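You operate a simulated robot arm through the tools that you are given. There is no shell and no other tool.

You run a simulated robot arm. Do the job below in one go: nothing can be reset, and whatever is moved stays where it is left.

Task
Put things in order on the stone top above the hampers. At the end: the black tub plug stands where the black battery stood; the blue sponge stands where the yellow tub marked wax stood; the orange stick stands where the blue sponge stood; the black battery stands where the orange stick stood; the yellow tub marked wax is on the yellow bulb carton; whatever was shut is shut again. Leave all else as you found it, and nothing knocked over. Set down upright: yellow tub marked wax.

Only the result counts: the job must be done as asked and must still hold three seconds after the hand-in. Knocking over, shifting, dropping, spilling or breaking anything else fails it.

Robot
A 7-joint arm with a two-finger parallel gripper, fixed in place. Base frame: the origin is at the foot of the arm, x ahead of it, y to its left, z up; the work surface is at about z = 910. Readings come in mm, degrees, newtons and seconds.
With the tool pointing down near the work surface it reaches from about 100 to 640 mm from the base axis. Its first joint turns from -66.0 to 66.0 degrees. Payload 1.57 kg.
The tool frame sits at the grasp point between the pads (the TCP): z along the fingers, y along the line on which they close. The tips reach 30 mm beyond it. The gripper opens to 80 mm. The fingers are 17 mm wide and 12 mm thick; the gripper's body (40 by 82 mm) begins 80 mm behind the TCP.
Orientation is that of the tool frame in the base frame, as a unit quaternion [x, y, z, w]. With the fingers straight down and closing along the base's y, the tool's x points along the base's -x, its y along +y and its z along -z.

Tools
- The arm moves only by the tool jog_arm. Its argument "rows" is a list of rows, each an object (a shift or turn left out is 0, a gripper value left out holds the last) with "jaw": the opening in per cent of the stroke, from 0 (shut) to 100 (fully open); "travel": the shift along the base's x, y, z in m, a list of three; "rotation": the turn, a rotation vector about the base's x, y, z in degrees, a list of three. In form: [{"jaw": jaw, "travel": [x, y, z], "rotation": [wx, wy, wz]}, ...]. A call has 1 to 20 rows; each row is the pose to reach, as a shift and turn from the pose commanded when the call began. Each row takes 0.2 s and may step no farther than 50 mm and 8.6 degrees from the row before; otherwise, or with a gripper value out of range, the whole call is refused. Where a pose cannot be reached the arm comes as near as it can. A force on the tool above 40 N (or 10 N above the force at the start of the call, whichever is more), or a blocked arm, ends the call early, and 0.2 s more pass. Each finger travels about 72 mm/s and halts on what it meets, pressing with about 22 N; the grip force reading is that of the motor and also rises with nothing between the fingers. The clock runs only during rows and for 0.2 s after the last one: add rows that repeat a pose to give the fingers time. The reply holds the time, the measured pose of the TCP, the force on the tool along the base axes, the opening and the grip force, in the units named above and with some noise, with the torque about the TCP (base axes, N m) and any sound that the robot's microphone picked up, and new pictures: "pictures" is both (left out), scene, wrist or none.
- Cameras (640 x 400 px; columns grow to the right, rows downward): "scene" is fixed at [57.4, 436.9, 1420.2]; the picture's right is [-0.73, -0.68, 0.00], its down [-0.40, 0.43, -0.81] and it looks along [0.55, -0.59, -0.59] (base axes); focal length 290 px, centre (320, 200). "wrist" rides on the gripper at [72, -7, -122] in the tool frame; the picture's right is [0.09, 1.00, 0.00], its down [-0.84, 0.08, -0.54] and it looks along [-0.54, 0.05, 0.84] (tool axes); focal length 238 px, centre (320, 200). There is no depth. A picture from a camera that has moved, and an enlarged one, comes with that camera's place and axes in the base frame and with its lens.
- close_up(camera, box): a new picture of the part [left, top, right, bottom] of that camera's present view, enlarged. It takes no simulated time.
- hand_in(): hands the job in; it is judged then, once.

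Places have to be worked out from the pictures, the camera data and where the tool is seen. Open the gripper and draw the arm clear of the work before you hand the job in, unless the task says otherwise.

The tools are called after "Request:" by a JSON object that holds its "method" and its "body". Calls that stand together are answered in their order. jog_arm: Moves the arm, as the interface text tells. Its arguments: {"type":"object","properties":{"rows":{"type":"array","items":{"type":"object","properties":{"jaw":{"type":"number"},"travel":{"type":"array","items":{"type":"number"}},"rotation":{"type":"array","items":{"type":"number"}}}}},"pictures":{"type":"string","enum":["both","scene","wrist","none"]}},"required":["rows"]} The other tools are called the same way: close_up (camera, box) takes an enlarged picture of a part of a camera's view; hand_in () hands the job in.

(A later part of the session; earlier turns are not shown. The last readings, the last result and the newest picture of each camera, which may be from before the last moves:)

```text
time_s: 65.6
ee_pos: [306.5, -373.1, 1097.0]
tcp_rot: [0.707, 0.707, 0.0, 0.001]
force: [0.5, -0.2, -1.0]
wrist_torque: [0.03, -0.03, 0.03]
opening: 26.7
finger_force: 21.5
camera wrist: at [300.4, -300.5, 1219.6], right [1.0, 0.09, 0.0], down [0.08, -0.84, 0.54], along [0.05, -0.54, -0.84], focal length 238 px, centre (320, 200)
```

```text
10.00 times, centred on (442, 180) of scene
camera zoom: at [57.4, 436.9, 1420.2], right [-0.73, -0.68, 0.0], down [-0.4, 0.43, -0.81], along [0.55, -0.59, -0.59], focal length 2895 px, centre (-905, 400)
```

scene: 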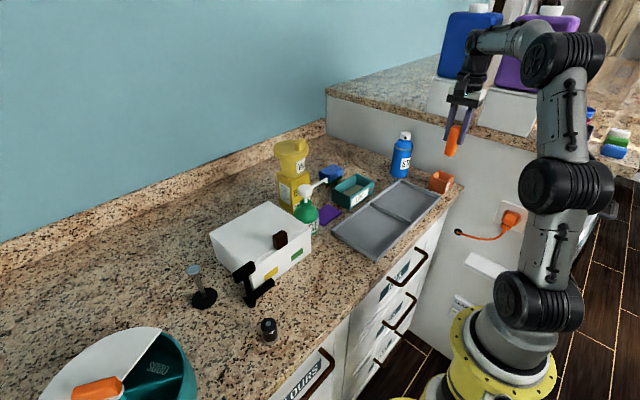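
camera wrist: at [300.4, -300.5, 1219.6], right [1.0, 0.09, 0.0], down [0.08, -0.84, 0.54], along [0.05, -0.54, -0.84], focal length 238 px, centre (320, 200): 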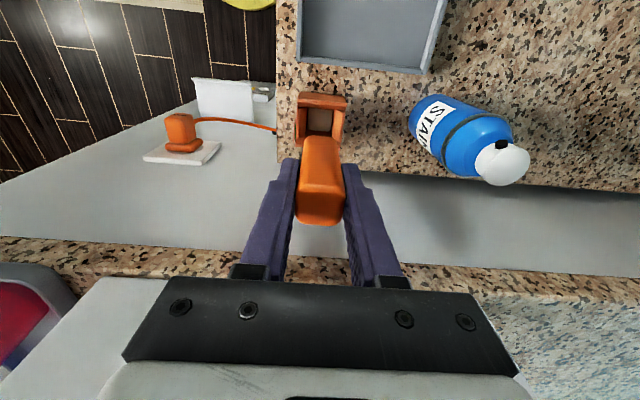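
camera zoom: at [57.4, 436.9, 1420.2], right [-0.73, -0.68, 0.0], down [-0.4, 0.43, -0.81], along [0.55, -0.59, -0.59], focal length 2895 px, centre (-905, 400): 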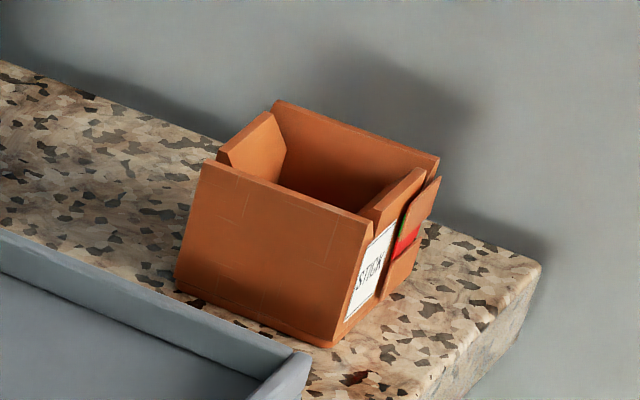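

The STICK holder's flag went from green to red, so it just senses occupancy. The stick's tip is about 20 mm wide, which is enough to stand on. I carry it along +y first, clear of the spray bottle, and then to the sponge's old spot at (476.5, -250).

Request:
{"method": "jog_arm", "body": {"rows": [{"travel": [0, 0.03, 0]}, {"travel": [0, 0.06, 0]}, {"travel": [0.015, 0.09, 0]}, {"travel": [0.05, 0.105, 0]}, {"travel": [0.085, 0.115, 0]}, {"travel": [0.12, 0.12, 0]}, {"travel": [0.15, 0.123, 0]}, {"travel": [0.17, 0.1231, 0]}, {"travel": [0.17, 0.1231, 0]}, {"travel": [0.17, 0.1231, 0]}], "pictures": "both"}}

Request:
{"method": "close_up", "body": {"camera": "scene", "box": [320, 80, 440, 210]}}

```text
time_s: 67.8
ee_pos: [476.6, -248.3, 1098.4]
tcp_rot: [0.707, 0.707, -0.001, 0.001]
force: [-0.5, 0.4, -1.0]
wrist_torque: [-0.03, 0.01, -0.01]
opening: 26.9
finger_force: 21.5
camera wrist: at [471.5, -176.0, 1219.4], right [1.0, 0.09, 0.0], down [0.08, -0.84, 0.54], along [0.05, -0.54, -0.84], focal length 238 px, centre (320, 200)
```

scene: 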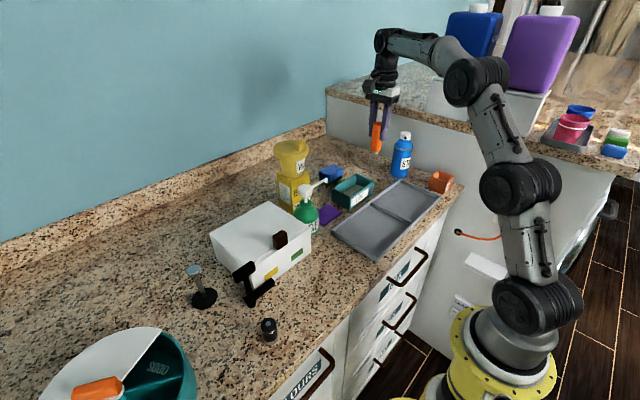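
wrist: 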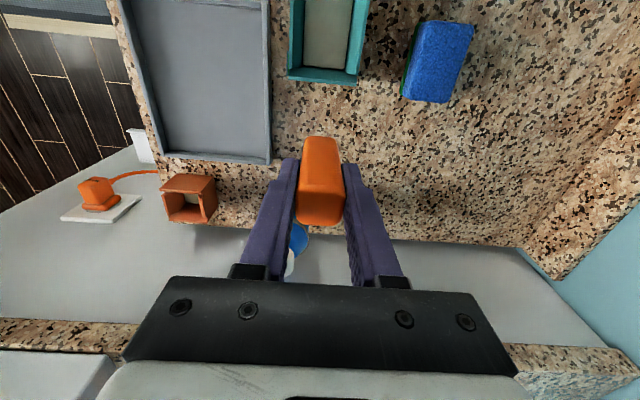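

```text
3.08 times, centred on (380, 145) of scene
camera zoom: at [57.4, 436.9, 1420.2], right [-0.73, -0.68, 0.0], down [-0.4, 0.43, -0.81], along [0.55, -0.59, -0.59], focal length 891 px, centre (135, 369)
```

zoom: 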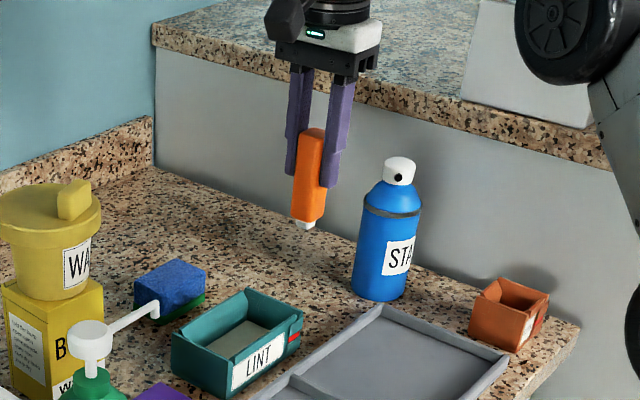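

It is aligned over the target. I lower to about 12 mm above the expected touchdown.

Request:
{"method": "jog_arm", "body": {"rows": [{"travel": [0, -0.001, -0.02]}, {"travel": [0, -0.001, -0.04]}, {"travel": [0, -0.001, -0.06]}, {"travel": [0, -0.001, -0.08]}, {"travel": [0, -0.001, -0.092]}, {"travel": [0, -0.001, -0.092]}, {"travel": [0, -0.001, -0.092]}], "pictures": "both"}}

Request:
{"method": "close_up", "body": {"camera": "scene", "box": [330, 110, 430, 210]}}

```text
time_s: 69.4
ee_pos: [476.7, -252.7, 1004.3]
tcp_rot: [0.707, 0.707, 0.0, 0.001]
force: [0.4, 0.4, -2.3]
wrist_torque: [-0.01, -0.03, 0.0]
opening: 26.6
finger_force: 21.8
camera wrist: at [470.8, -179.3, 1126.1], right [1.0, 0.09, 0.0], down [0.08, -0.84, 0.54], along [0.05, -0.54, -0.84], focal length 238 px, centre (320, 200)
```

scene: 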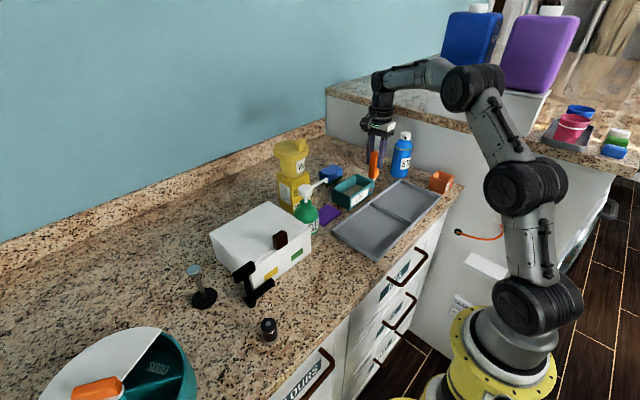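
wrist: 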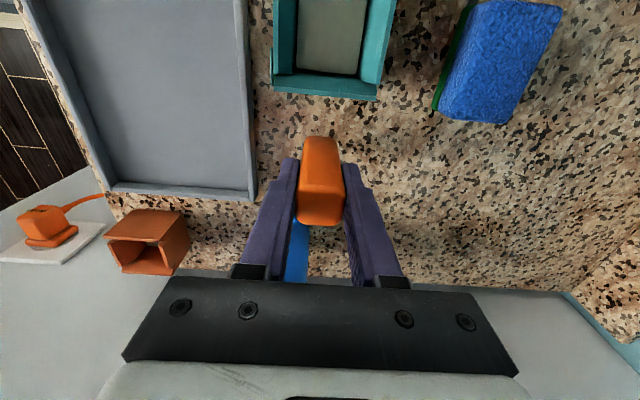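

```text
4.00 times, centred on (380, 160) of scene
camera zoom: at [57.4, 436.9, 1420.2], right [-0.73, -0.68, 0.0], down [-0.4, 0.43, -0.81], along [0.55, -0.59, -0.59], focal length 1158 px, centre (80, 360)
```

zoom: 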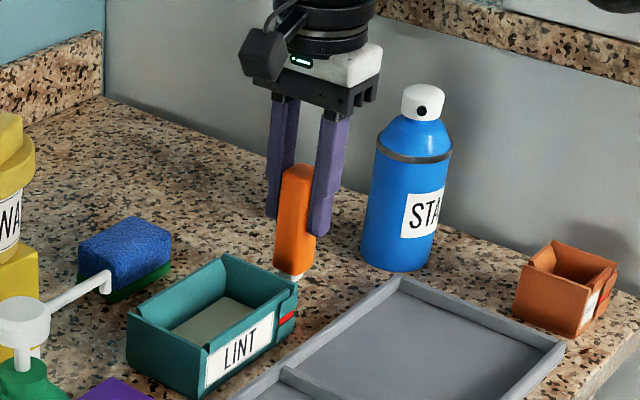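

The stick is upright and close to the counter. I continue down in small steps watching the force.

Request:
{"method": "jog_arm", "body": {"rows": [{"travel": [0, 0.001, -0.003]}, {"travel": [0, 0.001, -0.006]}, {"travel": [0, 0.001, -0.008]}, {"travel": [0, 0.001, -0.008]}], "pictures": "none"}}

Request:
{"method": "jog_arm", "body": {"rows": [{"travel": [0, 0, -0.001]}, {"travel": [0, 0, -0.0015]}], "pictures": "none"}}

Request:
{"method": "jog_arm", "body": {"rows": [{"travel": [0, 0, -0.001]}, {"travel": [0, 0, -0.0015]}], "pictures": "scene"}}

Request:
{"method": "close_up", "body": {"camera": "scene", "box": [350, 140, 400, 200]}}

```text
time_s: 70.4
ee_pos: [476.3, -252.2, 995.6]
tcp_rot: [0.707, 0.707, -0.001, 0.0]
force: [0.4, -0.6, -0.6]
wrist_torque: [0.02, -0.03, -0.02]
opening: 26.6
finger_force: 22.2
```

```text
time_s: 71.0
ee_pos: [474.1, -251.4, 994.5]
tcp_rot: [0.707, 0.707, 0.0, 0.001]
force: [0.0, -0.4, -1.0]
wrist_torque: [-0.01, 0.01, 0.01]
opening: 26.5
finger_force: 21.7
```

```text
time_s: 71.6
ee_pos: [474.5, -250.4, 994.2]
tcp_rot: [0.707, 0.707, -0.001, 0.001]
force: [-0.1, 0.2, -1.6]
wrist_torque: [-0.01, 0.02, 0.03]
opening: 26.7
finger_force: 21.8
```

scene: 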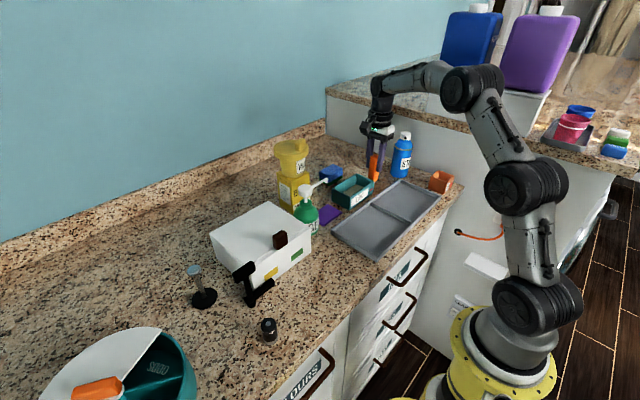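

```text
6.67 times, centred on (375, 170) of scene
camera zoom: at [57.4, 436.9, 1420.2], right [-0.73, -0.68, 0.0], down [-0.4, 0.43, -0.81], along [0.55, -0.59, -0.59], focal length 1930 px, centre (-47, 400)
```

zoom: 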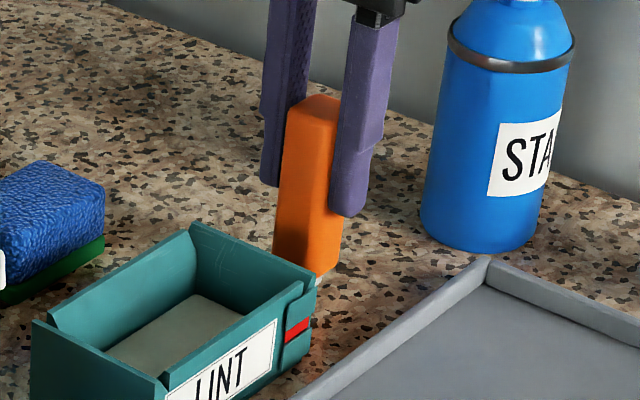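

Request:
{"method": "jog_arm", "body": {"rows": [{"travel": [0, 0, -0.001]}, {"travel": [0, 0, -0.0015]}], "pictures": "none"}}

Request:
{"method": "jog_arm", "body": {"rows": [{"travel": [0, 0, -0.001]}, {"travel": [0, 0, -0.0015]}], "pictures": "none"}}

Request:
{"method": "jog_arm", "body": {"rows": [{"travel": [0, 0, -0.001]}, {"travel": [0, 0, -0.0015]}], "pictures": "none"}}

```text
time_s: 72.2
ee_pos: [474.8, -250.5, 993.3]
tcp_rot: [0.707, 0.707, -0.001, 0.001]
force: [-0.3, 0.3, -1.1]
wrist_torque: [-0.02, 0.04, 0.01]
opening: 26.8
finger_force: 22.2
```

```text
time_s: 72.8
ee_pos: [474.6, -251.7, 990.4]
tcp_rot: [0.707, 0.707, 0.0, 0.0]
force: [-0.3, 0.5, -1.1]
wrist_torque: [0.06, 0.0, -0.01]
opening: 26.7
finger_force: 21.9
```

```text
time_s: 73.4
ee_pos: [476.1, -251.3, 988.6]
tcp_rot: [0.707, 0.707, -0.001, 0.001]
force: [0.5, -0.1, -0.8]
wrist_torque: [0.01, 0.01, 0.0]
opening: 26.7
finger_force: 21.8
```

Still no touch at z 989. I check the gap in the scene view and keep stepping down.

Request:
{"method": "jog_arm", "body": {"rows": [{"travel": [0, 0, -0.001]}, {"travel": [0, 0, -0.0015]}], "pictures": "scene"}}

Request:
{"method": "close_up", "body": {"camera": "scene", "box": [355, 155, 395, 195]}}

```text
time_s: 74.0
ee_pos: [475.1, -250.7, 987.6]
tcp_rot: [0.707, 0.707, -0.001, 0.001]
force: [-0.4, -0.5, 0.6]
wrist_torque: [0.0, 0.04, -0.01]
opening: 26.8
finger_force: 21.7
```

scene: 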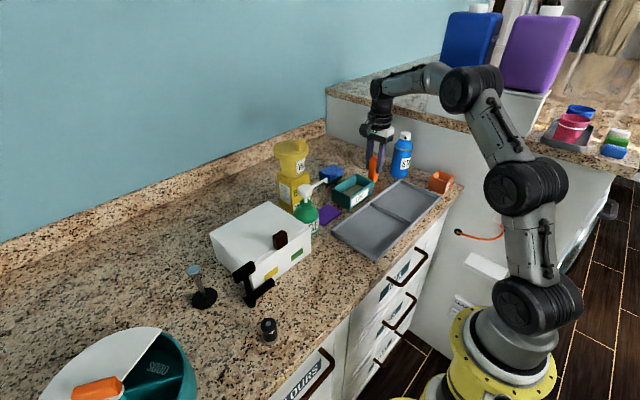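

```text
10.00 times, centred on (375, 175) of scene
camera zoom: at [57.4, 436.9, 1420.2], right [-0.73, -0.68, 0.0], down [-0.4, 0.43, -0.81], along [0.55, -0.59, -0.59], focal length 2895 px, centre (-230, 450)
```

zoom: 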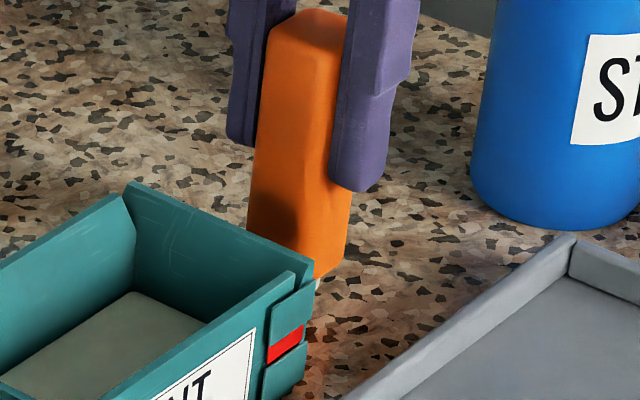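

Force is just turning positive, suggesting first touch. I take one more small step.

Request:
{"method": "jog_arm", "body": {"rows": [{"travel": [0, 0, -0.001]}, {"travel": [0, 0, -0.001]}], "pictures": "none"}}

Request:
{"method": "jog_arm", "body": {"rows": [{"travel": [0, 0, -0.001]}, {"travel": [0, 0, -0.001]}], "pictures": "none"}}

```text
time_s: 74.6
ee_pos: [475.0, -250.4, 988.9]
tcp_rot: [0.707, 0.707, 0.0, 0.001]
force: [-4.1, 2.2, 9.3]
wrist_torque: [0.08, 0.34, 0.03]
opening: 26.9
finger_force: 21.8
```

```text
time_s: 75.2
ee_pos: [475.6, -250.0, 988.2]
tcp_rot: [0.707, 0.707, -0.001, 0.002]
force: [-5.3, 3.5, 18.7]
wrist_torque: [0.3, 0.34, -0.05]
opening: 26.3
finger_force: 21.9
```

It is firmly down, with contact centred on the tool axis. I back off to a light load and then release.

Request:
{"method": "jog_arm", "body": {"rows": [{"travel": [0, 0, 0.001]}, {"travel": [0, 0, 0.002]}, {"travel": [0, 0, 0.002]}], "pictures": "none"}}

Request:
{"method": "jog_arm", "body": {"rows": [{"jaw": 36}, {"jaw": 40}, {"jaw": 45}, {"jaw": 55}, {"jaw": 60}, {"jaw": 60}], "pictures": "both"}}

Request:
{"method": "close_up", "body": {"camera": "scene", "box": [345, 140, 405, 200]}}

Request:
{"method": "close_up", "body": {"camera": "wrist", "box": [240, 90, 400, 230]}}

```text
time_s: 76.0
ee_pos: [474.8, -251.8, 988.4]
tcp_rot: [0.707, 0.707, 0.0, 0.001]
force: [1.1, -0.1, 11.4]
wrist_torque: [0.02, -0.08, 0.0]
opening: 26.5
finger_force: 22.0
```

```text
time_s: 77.4
ee_pos: [474.3, -250.5, 988.0]
tcp_rot: [0.707, 0.707, -0.001, 0.001]
force: [-0.4, 0.1, 0.3]
wrist_torque: [0.0, 0.0, 0.03]
opening: 48.1
finger_force: 0.1
camera wrist: at [470.3, -177.4, 1109.6], right [1.0, 0.09, 0.0], down [0.08, -0.84, 0.54], along [0.05, -0.54, -0.84], focal length 238 px, centre (320, 200)
```

scene: 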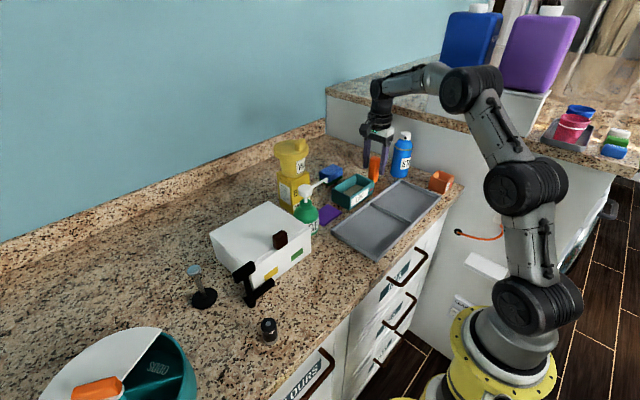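
wrist: 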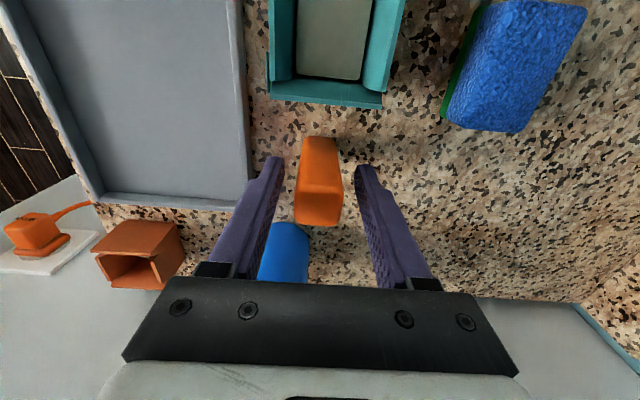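

```text
6.67 times, centred on (375, 170) of scene
camera zoom: at [57.4, 436.9, 1420.2], right [-0.73, -0.68, 0.0], down [-0.4, 0.43, -0.81], along [0.55, -0.59, -0.59], focal length 1930 px, centre (-47, 400)
```

zoom: 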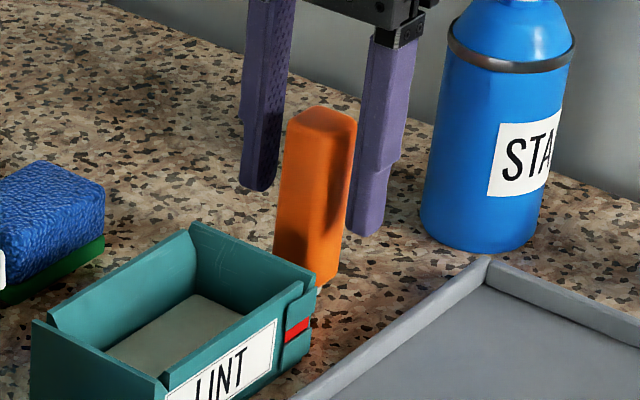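

```text
2.86 times, centred on (320, 160) of wrist
camera zoom: at [470.3, -177.4, 1109.6], right [1.0, 0.09, 0.0], down [0.08, -0.84, 0.54], along [0.05, -0.54, -0.84], focal length 681 px, centre (320, 314)
```

zoom: 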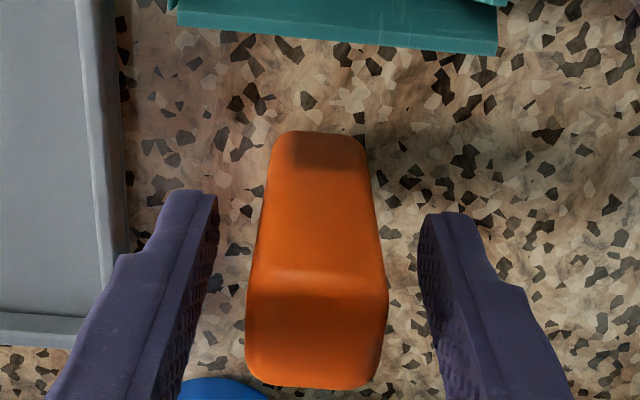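

The stick stands on its own. I raise the hand straight up and away, then check that it stays upright.

Request:
{"method": "jog_arm", "body": {"rows": [{"travel": [0, 0, 0.01]}, {"travel": [0, 0, 0.03]}, {"travel": [0, 0, 0.06]}, {"travel": [0, 0, 0.1]}, {"travel": [0, 0, 0.145]}, {"travel": [0, 0, 0.145]}], "pictures": "both"}}

Request:
{"method": "close_up", "body": {"camera": "scene", "box": [330, 130, 470, 220]}}

Request:
{"method": "close_up", "body": {"camera": "wrist", "box": [240, 60, 400, 220]}}

```text
time_s: 78.8
ee_pos: [475.9, -252.3, 1131.6]
tcp_rot: [0.707, 0.707, -0.002, 0.0]
force: [0.1, -0.6, -0.3]
wrist_torque: [0.0, -0.02, -0.01]
opening: 47.7
finger_force: 0.1
camera wrist: at [471.2, -178.9, 1254.6], right [1.0, 0.09, 0.0], down [0.08, -0.84, 0.54], along [0.05, -0.54, -0.84], focal length 238 px, centre (320, 200)
```

scene: 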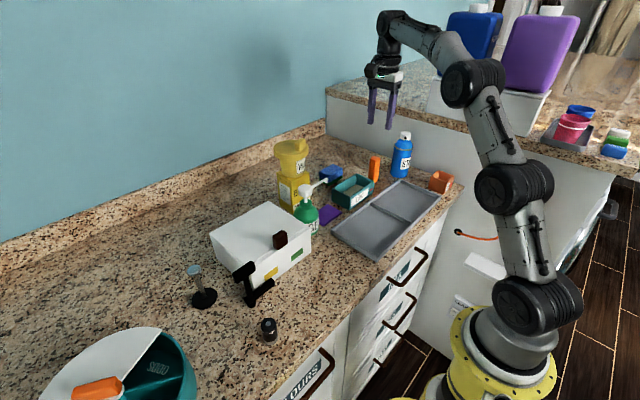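
wrist: 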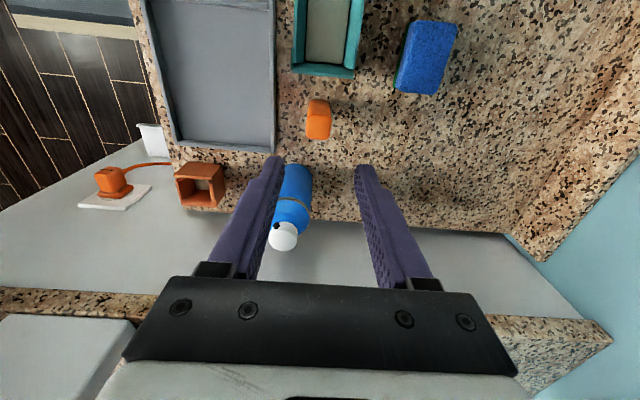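

```text
4.44 times, centred on (400, 175) of scene
camera zoom: at [57.4, 436.9, 1420.2], right [-0.73, -0.68, 0.0], down [-0.4, 0.43, -0.81], along [0.55, -0.59, -0.59], focal length 1287 px, centre (-36, 311)
```

zoom: 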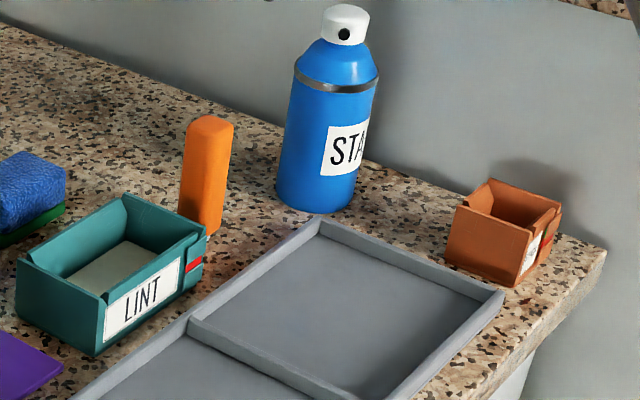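

```text
2.50 times, centred on (320, 140) of wrist
camera zoom: at [471.2, -178.9, 1254.6], right [1.0, 0.09, 0.0], down [0.08, -0.84, 0.54], along [0.05, -0.54, -0.84], focal length 596 px, centre (320, 350)
```

zoom: 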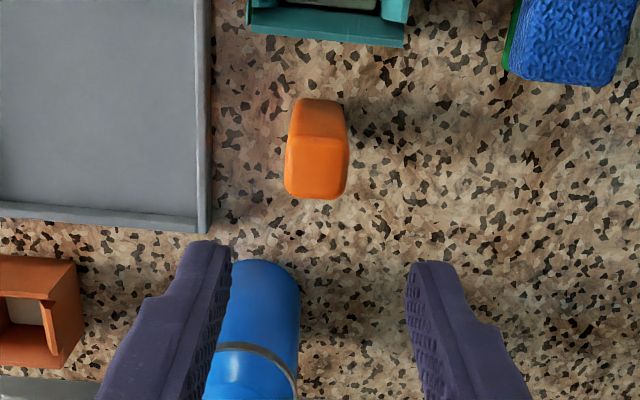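

The stick stands steady at about (477, -249). I sweep the arm over at height to look at the battery near (317, 300).

Request:
{"method": "jog_arm", "body": {"rows": [{"travel": [-0.013, 0.045, 0]}, {"travel": [-0.027, 0.09, 0]}, {"travel": [-0.04, 0.135, 0]}, {"travel": [-0.054, 0.18, 0]}, {"travel": [-0.067, 0.225, 0]}, {"travel": [-0.08, 0.27, 0]}, {"travel": [-0.093, 0.315, 0]}, {"travel": [-0.107, 0.36, 0]}, {"travel": [-0.12, 0.405, 0]}, {"travel": [-0.134, 0.45, 0]}, {"travel": [-0.147, 0.495, 0]}, {"travel": [-0.159, 0.54, 0]}, {"travel": [-0.159, 0.54, 0]}, {"travel": [-0.159, 0.54, 0]}], "pictures": "both"}}

Request:
{"method": "close_up", "body": {"camera": "wrist", "box": [220, 30, 420, 190]}}

```text
time_s: 81.8
ee_pos: [313.4, 290.5, 1131.6]
tcp_rot: [0.707, 0.708, 0.0, 0.0]
force: [0.5, -0.1, 1.1]
wrist_torque: [-0.02, 0.02, 0.0]
opening: 48.1
finger_force: 0.0
camera wrist: at [309.1, 363.5, 1254.3], right [1.0, 0.09, 0.0], down [0.08, -0.84, 0.54], along [0.05, -0.54, -0.84], focal length 238 px, centre (320, 200)
```

scene: 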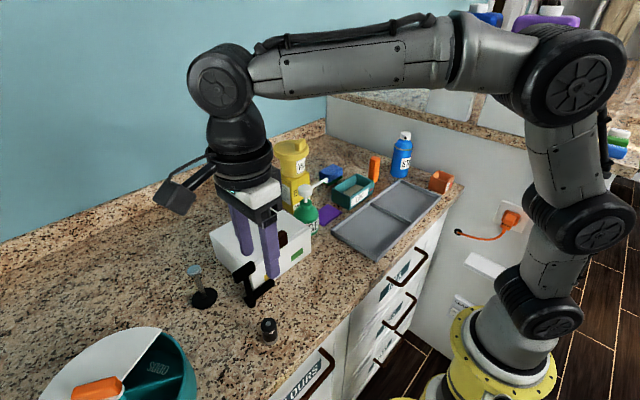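
wrist: 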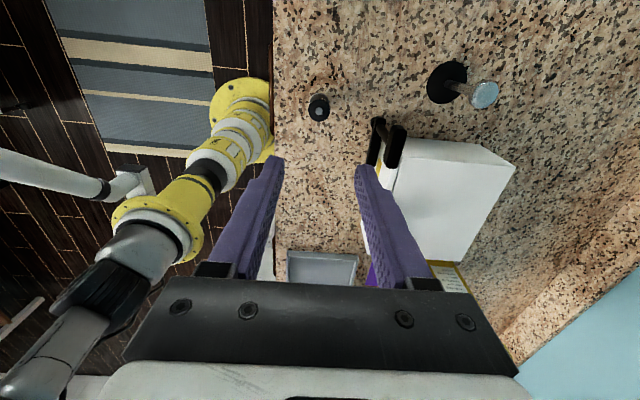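

```text
2.50 times, centred on (320, 110) of wrist
camera zoom: at [309.1, 363.5, 1254.3], right [1.0, 0.09, 0.0], down [0.08, -0.84, 0.54], along [0.05, -0.54, -0.84], focal length 596 px, centre (320, 425)
```

zoom: 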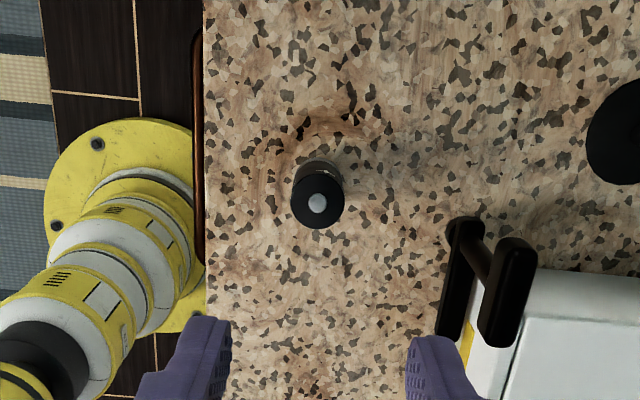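

The battery is at about (313, 297) and nothing is near it. I zoom to measure its height and diameter, since it must go into the holder.

Request:
{"method": "close_up", "body": {"camera": "scene", "box": [250, 305, 290, 350]}}

Request:
{"method": "close_up", "body": {"camera": "wrist", "box": [295, 80, 345, 130]}}

Request:
{"method": "close_up", "body": {"camera": "wrist", "box": [350, 50, 510, 180]}}

```text
8.89 times, centred on (270, 328) of scene
camera zoom: at [57.4, 436.9, 1420.2], right [-0.73, -0.68, 0.0], down [-0.4, 0.43, -0.81], along [0.55, -0.59, -0.59], focal length 2574 px, centre (764, -933)
```

zoom: 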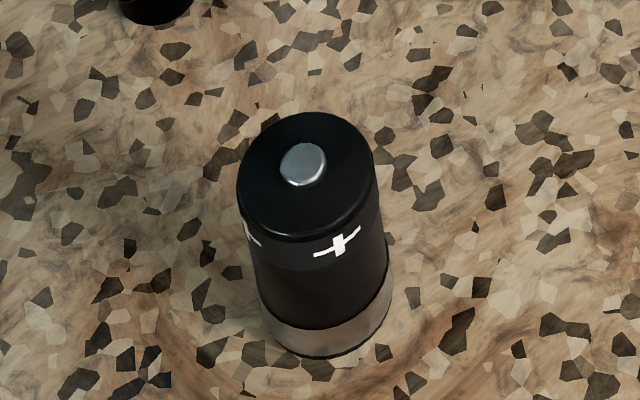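

```text
8.00 times, centred on (320, 105) of wrist
camera zoom: at [309.1, 363.5, 1254.3], right [1.0, 0.09, 0.0], down [0.08, -0.84, 0.54], along [0.05, -0.54, -0.84], focal length 1907 px, centre (320, 960)
```

zoom: 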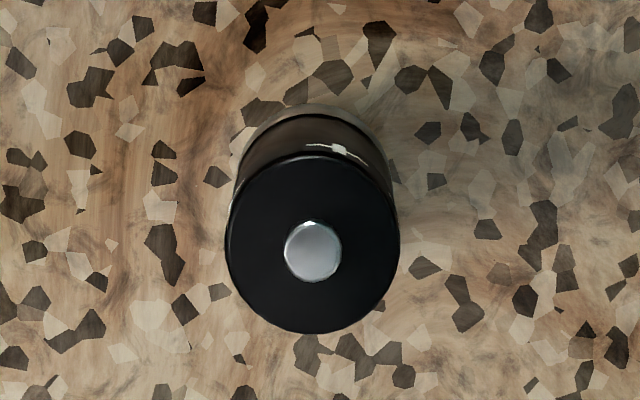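

```text
3.08 times, centred on (430, 115) of wrist
camera zoom: at [309.1, 363.5, 1254.3], right [1.0, 0.09, 0.0], down [0.08, -0.84, 0.54], along [0.05, -0.54, -0.84], focal length 733 px, centre (-18, 462)
```

zoom: 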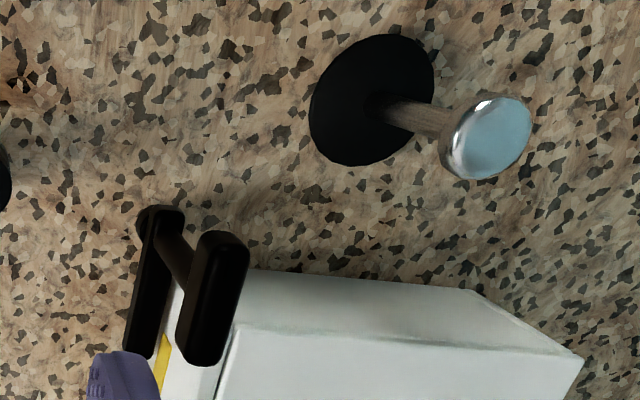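

The battery is about 27 mm across with its top near z 950. The holder cavity (about 40 mm) is too narrow for the fingers beside it, so I will grip only its top ~10 mm. I descend partway and re-measure.

Request:
{"method": "jog_arm", "body": {"rows": [{"travel": [-0.0005, 0.0065, -0.03]}, {"travel": [-0.0005, 0.0065, -0.06]}, {"travel": [-0.0005, 0.0065, -0.09]}, {"travel": [-0.0005, 0.0065, -0.115]}, {"travel": [-0.0005, 0.0065, -0.13]}, {"travel": [-0.0005, 0.0065, -0.13]}, {"travel": [-0.0005, 0.0065, -0.13]}], "pictures": "both"}}

Request:
{"method": "close_up", "body": {"camera": "wrist", "box": [260, 80, 380, 200]}}

Request:
{"method": "close_up", "body": {"camera": "scene", "box": [220, 250, 310, 350]}}

```text
time_s: 83.4
ee_pos: [315.0, 296.3, 1002.1]
tcp_rot: [0.707, 0.707, -0.001, 0.001]
force: [-0.1, 0.5, 0.1]
wrist_torque: [0.0, 0.03, -0.03]
opening: 47.9
finger_force: 0.0
camera wrist: at [310.9, 369.4, 1124.0], right [1.0, 0.09, 0.0], down [0.08, -0.84, 0.54], along [0.05, -0.54, -0.84], focal length 238 px, centre (320, 200)
```

scene: 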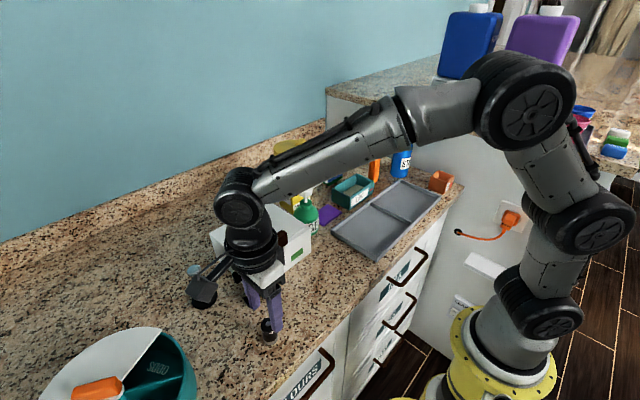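
wrist: 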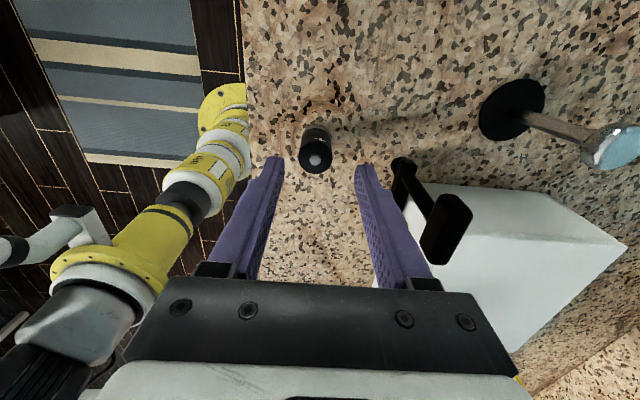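

```text
3.33 times, centred on (320, 140) of wrist
camera zoom: at [310.9, 369.4, 1124.0], right [1.0, 0.09, 0.0], down [0.08, -0.84, 0.54], along [0.05, -0.54, -0.84], focal length 794 px, centre (320, 400)
```

zoom: 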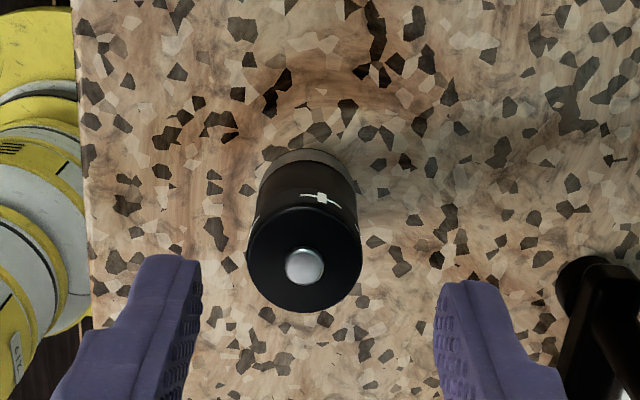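

```text
4.00 times, centred on (265, 300) of scene
camera zoom: at [57.4, 436.9, 1420.2], right [-0.73, -0.68, 0.0], down [-0.4, 0.43, -0.81], along [0.55, -0.59, -0.59], focal length 1158 px, centre (540, -200)
```

zoom: 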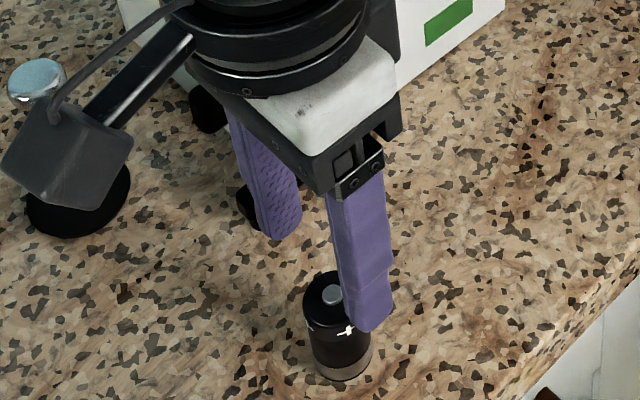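

The battery top is at about z 949, 3.5 mm to the -x side of the finger midline. I correct for that, lower until the tips overlap its top 10 mm, and close.

Request:
{"method": "jog_arm", "body": {"rows": [{"travel": [-0.0035, -0.0005, -0.01]}, {"travel": [-0.0035, -0.0005, -0.02]}, {"travel": [-0.0035, -0.0005, -0.0325]}, {"travel": [-0.0035, -0.0005, -0.0325]}, {"travel": [-0.0035, -0.0005, -0.0325], "jaw": 50}, {"travel": [-0.0035, -0.0005, -0.0325], "jaw": 40}, {"travel": [-0.0035, -0.0005, -0.0325], "jaw": 30}, {"travel": [-0.0035, -0.0005, -0.0325], "jaw": 15}, {"travel": [-0.0035, -0.0005, -0.0325], "jaw": 10}, {"travel": [-0.0035, -0.0005, -0.0325], "jaw": 10}], "pictures": "both"}}

Request:
{"method": "close_up", "body": {"camera": "wrist", "box": [260, 80, 380, 200]}}

Request:
{"method": "close_up", "body": {"camera": "scene", "box": [230, 280, 310, 350]}}

```text
time_s: 85.6
ee_pos: [312.7, 295.5, 969.0]
tcp_rot: [0.708, 0.707, 0.0, 0.001]
force: [0.1, -0.4, -0.3]
wrist_torque: [0.01, 0.0, -0.01]
opening: 24.5
finger_force: 21.8
camera wrist: at [307.7, 368.6, 1091.8], right [1.0, 0.09, 0.0], down [0.08, -0.84, 0.54], along [0.05, -0.54, -0.84], focal length 238 px, centre (320, 200)
```

scene: 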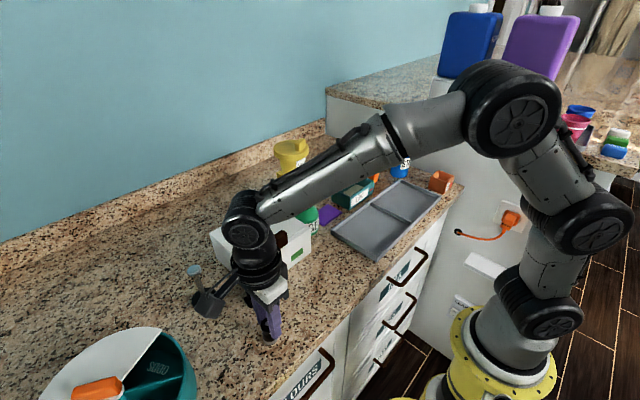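
wrist: 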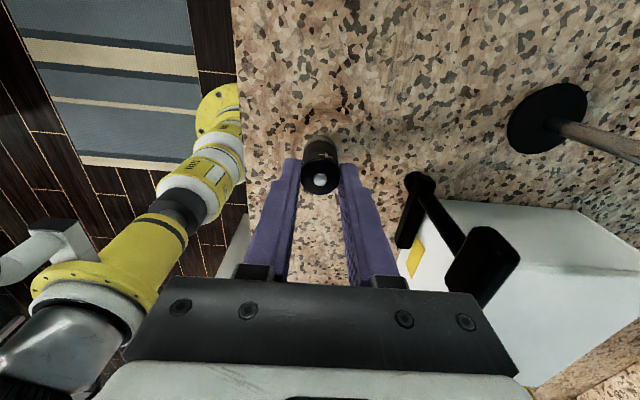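

```text
3.33 times, centred on (320, 140) of wrist
camera zoom: at [307.7, 368.6, 1091.8], right [1.0, 0.09, 0.0], down [0.08, -0.84, 0.54], along [0.05, -0.54, -0.84], focal length 794 px, centre (320, 400)
```

zoom: 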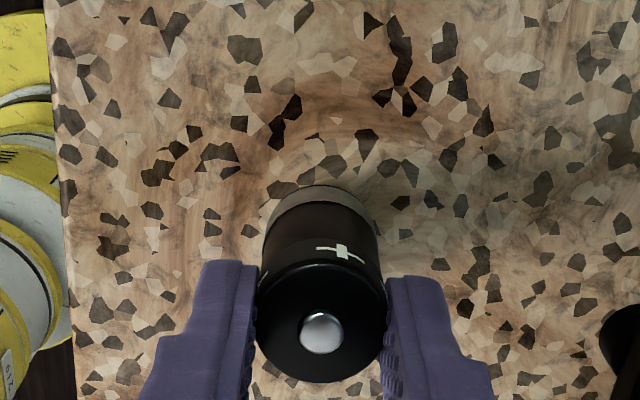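

```text
5.71 times, centred on (270, 315) of scene
camera zoom: at [57.4, 436.9, 1420.2], right [-0.73, -0.68, 0.0], down [-0.4, 0.43, -0.81], along [0.55, -0.59, -0.59], focal length 1654 px, centre (606, -457)
```

zoom: 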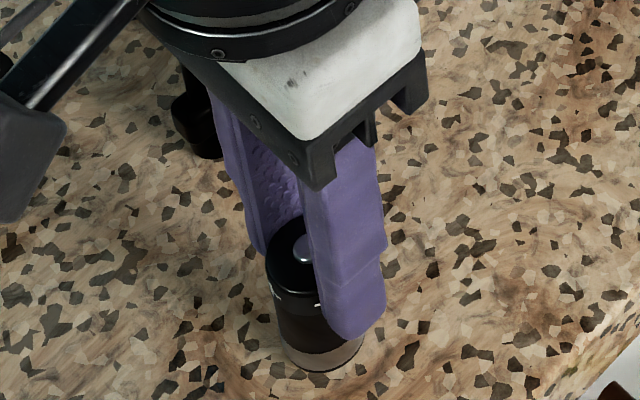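

The battery is gripped at 24.5 mm, and its original spot reads (312.5, 295.5). I lift it a little first to confirm the hold.

Request:
{"method": "jog_arm", "body": {"rows": [{"travel": [0, 0, 0.005]}, {"travel": [0, 0, 0.015]}, {"travel": [0, 0, 0.03]}, {"travel": [0, 0, 0.05]}, {"travel": [0, 0, 0.05]}], "pictures": "both"}}

Request:
{"method": "close_up", "body": {"camera": "scene", "box": [230, 260, 310, 340]}}

Request:
{"method": "close_up", "body": {"camera": "wrist", "box": [260, 80, 380, 200]}}

```text
time_s: 86.8
ee_pos: [311.8, 295.6, 1019.9]
tcp_rot: [0.707, 0.707, 0.0, 0.0]
force: [0.2, -0.7, -0.7]
wrist_torque: [0.02, 0.01, 0.02]
opening: 24.5
finger_force: 22.8
camera wrist: at [308.0, 367.6, 1141.7], right [1.0, 0.09, 0.0], down [0.08, -0.84, 0.54], along [0.05, -0.54, -0.84], focal length 238 px, centre (320, 200)
```

scene: 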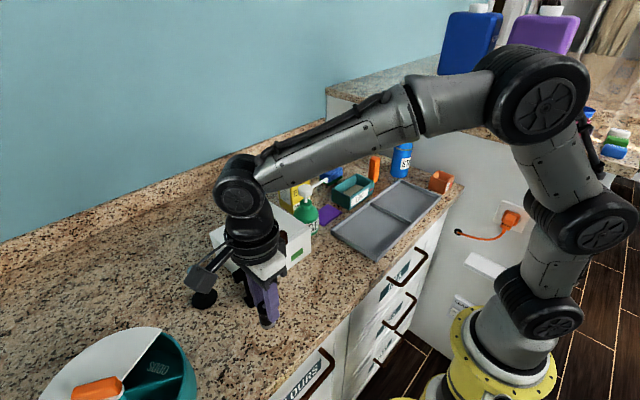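
wrist: 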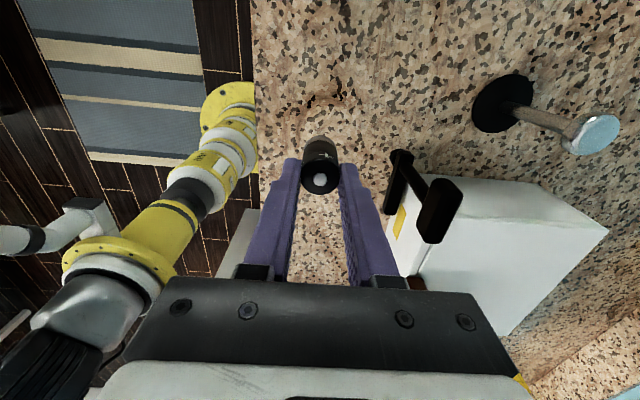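

```text
5.00 times, centred on (270, 300) of scene
camera zoom: at [57.4, 436.9, 1420.2], right [-0.73, -0.68, 0.0], down [-0.4, 0.43, -0.81], along [0.55, -0.59, -0.59], focal length 1448 px, centre (570, -300)
```

zoom: 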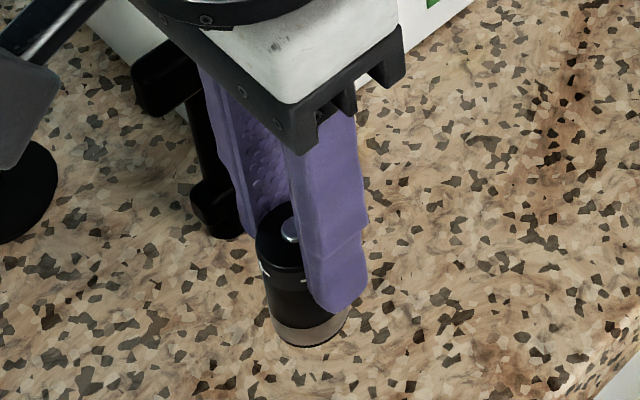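

```text
3.33 times, centred on (320, 140) of wrist
camera zoom: at [308.0, 367.6, 1141.7], right [1.0, 0.09, 0.0], down [0.08, -0.84, 0.54], along [0.05, -0.54, -0.84], focal length 794 px, centre (320, 400)
```

zoom: 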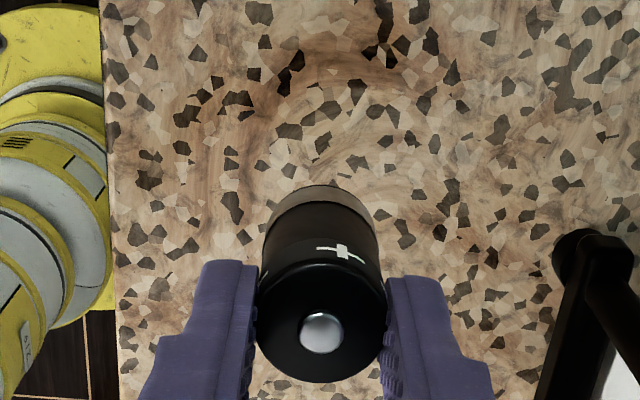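

The hold is good, but the overlap is actually about 15 mm, which would mean a 12 mm drop into the holder. I set the battery back on its spot, regrip about 8 mm higher, and lift again.

Request:
{"method": "jog_arm", "body": {"rows": [{"travel": [0, 0, -0.02]}, {"travel": [0, 0, -0.04]}, {"travel": [0, 0, -0.048]}, {"travel": [0, 0, -0.0495]}, {"travel": [0, 0, -0.0495]}], "pictures": "none"}}

Request:
{"method": "jog_arm", "body": {"rows": [{"jaw": 34}, {"jaw": 38}, {"jaw": 45}, {"jaw": 45}, {"jaw": 45, "travel": [0, 0, 0.004]}, {"jaw": 45, "travel": [0, 0, 0.008]}, {"jaw": 45, "travel": [0, 0, 0.008]}, {"jaw": 35, "travel": [0, 0, 0.008]}, {"jaw": 25, "travel": [0, 0, 0.008]}, {"jaw": 10, "travel": [0, 0, 0.008]}, {"jaw": 10, "travel": [0, 0, 0.008]}, {"jaw": 10, "travel": [0, 0, 0.008]}], "pictures": "both"}}

Request:
{"method": "close_up", "body": {"camera": "wrist", "box": [260, 80, 380, 200]}}

Request:
{"method": "close_up", "body": {"camera": "scene", "box": [230, 270, 310, 350]}}

```text
time_s: 88.0
ee_pos: [311.6, 295.0, 969.7]
tcp_rot: [0.707, 0.707, -0.001, 0.001]
force: [0.3, 0.0, -1.3]
wrist_torque: [0.0, -0.03, -0.01]
opening: 24.2
finger_force: 21.9
```

```text
time_s: 90.6
ee_pos: [311.8, 295.3, 979.0]
tcp_rot: [0.707, 0.708, 0.0, 0.002]
force: [-0.2, 0.2, 1.9]
wrist_torque: [0.0, -0.01, 0.05]
opening: 24.3
finger_force: 22.7
camera wrist: at [307.3, 368.1, 1100.2], right [1.0, 0.09, 0.0], down [0.08, -0.84, 0.54], along [0.05, -0.54, -0.84], focal length 238 px, centre (320, 200)
```

scene: 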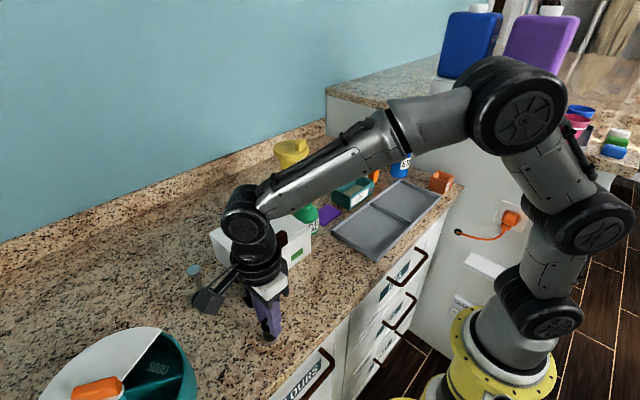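
wrist: 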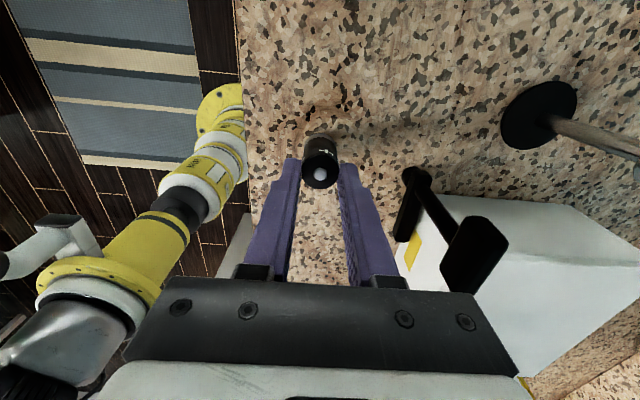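

```text
3.33 times, centred on (320, 140) of wrist
camera zoom: at [307.3, 368.1, 1100.2], right [1.0, 0.09, 0.0], down [0.08, -0.84, 0.54], along [0.05, -0.54, -0.84], focal length 794 px, centre (320, 400)
```

zoom: 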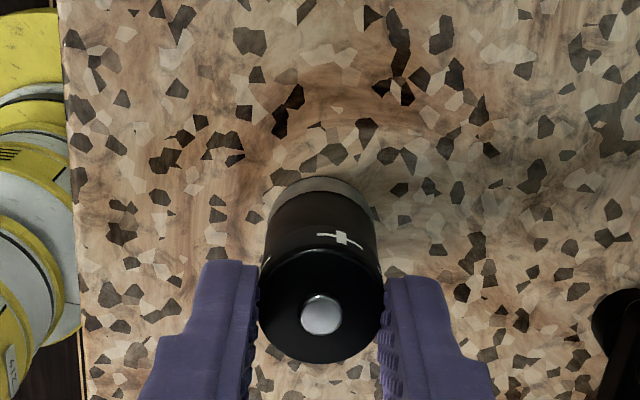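

```text
5.00 times, centred on (270, 310) of scene
camera zoom: at [57.4, 436.9, 1420.2], right [-0.73, -0.68, 0.0], down [-0.4, 0.43, -0.81], along [0.55, -0.59, -0.59], focal length 1448 px, centre (570, -350)
```

zoom: 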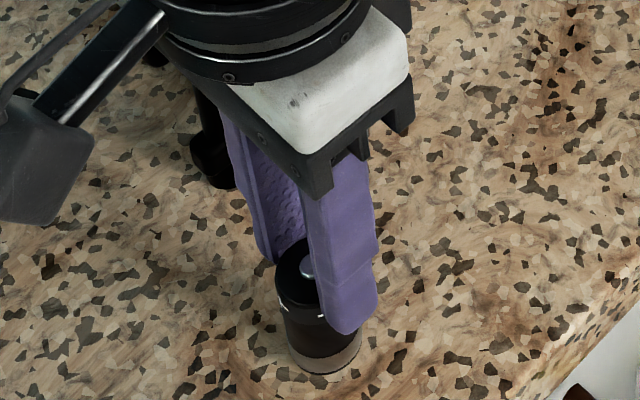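

It is regripped with about 7 mm overlap. I lift to travelling height and verify.

Request:
{"method": "jog_arm", "body": {"rows": [{"travel": [0, 0, 0.005]}, {"travel": [0, 0, 0.015]}, {"travel": [0, 0, 0.035]}, {"travel": [0, 0, 0.06]}, {"travel": [0, 0, 0.09]}, {"travel": [0, 0, 0.12]}, {"travel": [0, 0, 0.15]}, {"travel": [0, 0, 0.15]}], "pictures": "both"}}

Request:
{"method": "close_up", "body": {"camera": "wrist", "box": [260, 80, 380, 200]}}

```text
time_s: 92.4
ee_pos: [313.1, 294.3, 1128.4]
tcp_rot: [0.707, 0.708, -0.001, 0.001]
force: [0.5, 0.1, -0.9]
wrist_torque: [-0.01, -0.04, 0.0]
opening: 24.1
finger_force: 21.7
camera wrist: at [307.9, 367.7, 1250.0], right [1.0, 0.09, 0.0], down [0.08, -0.84, 0.54], along [0.05, -0.54, -0.84], focal length 238 px, centre (320, 200)
```

scene: 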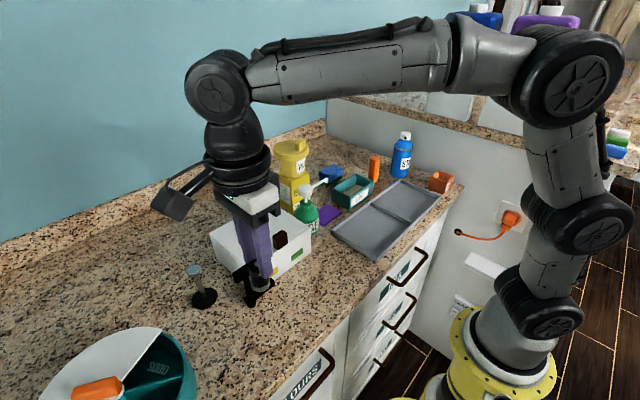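
wrist: 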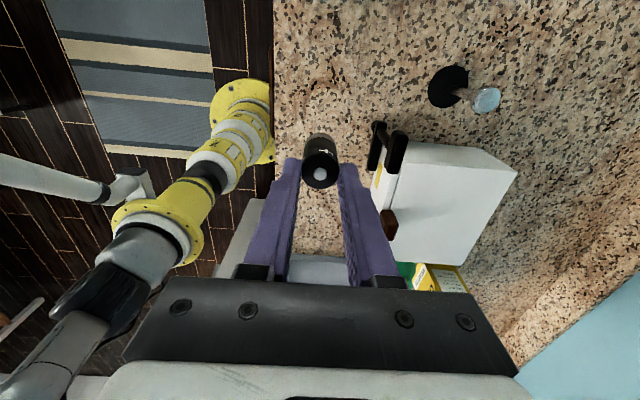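

```text
3.33 times, centred on (320, 140) of wrist
camera zoom: at [307.9, 367.7, 1250.0], right [1.0, 0.09, 0.0], down [0.08, -0.84, 0.54], along [0.05, -0.54, -0.84], focal length 794 px, centre (320, 400)
```

zoom: 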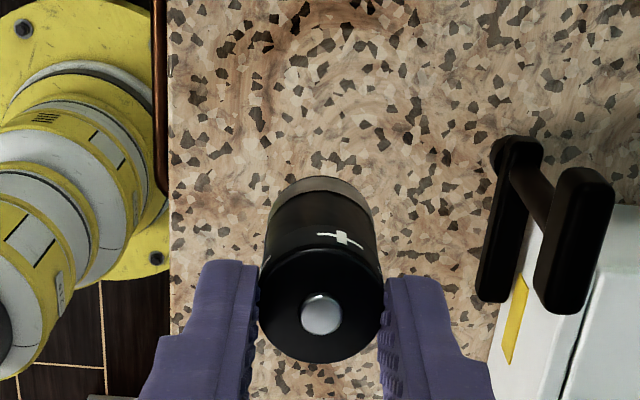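

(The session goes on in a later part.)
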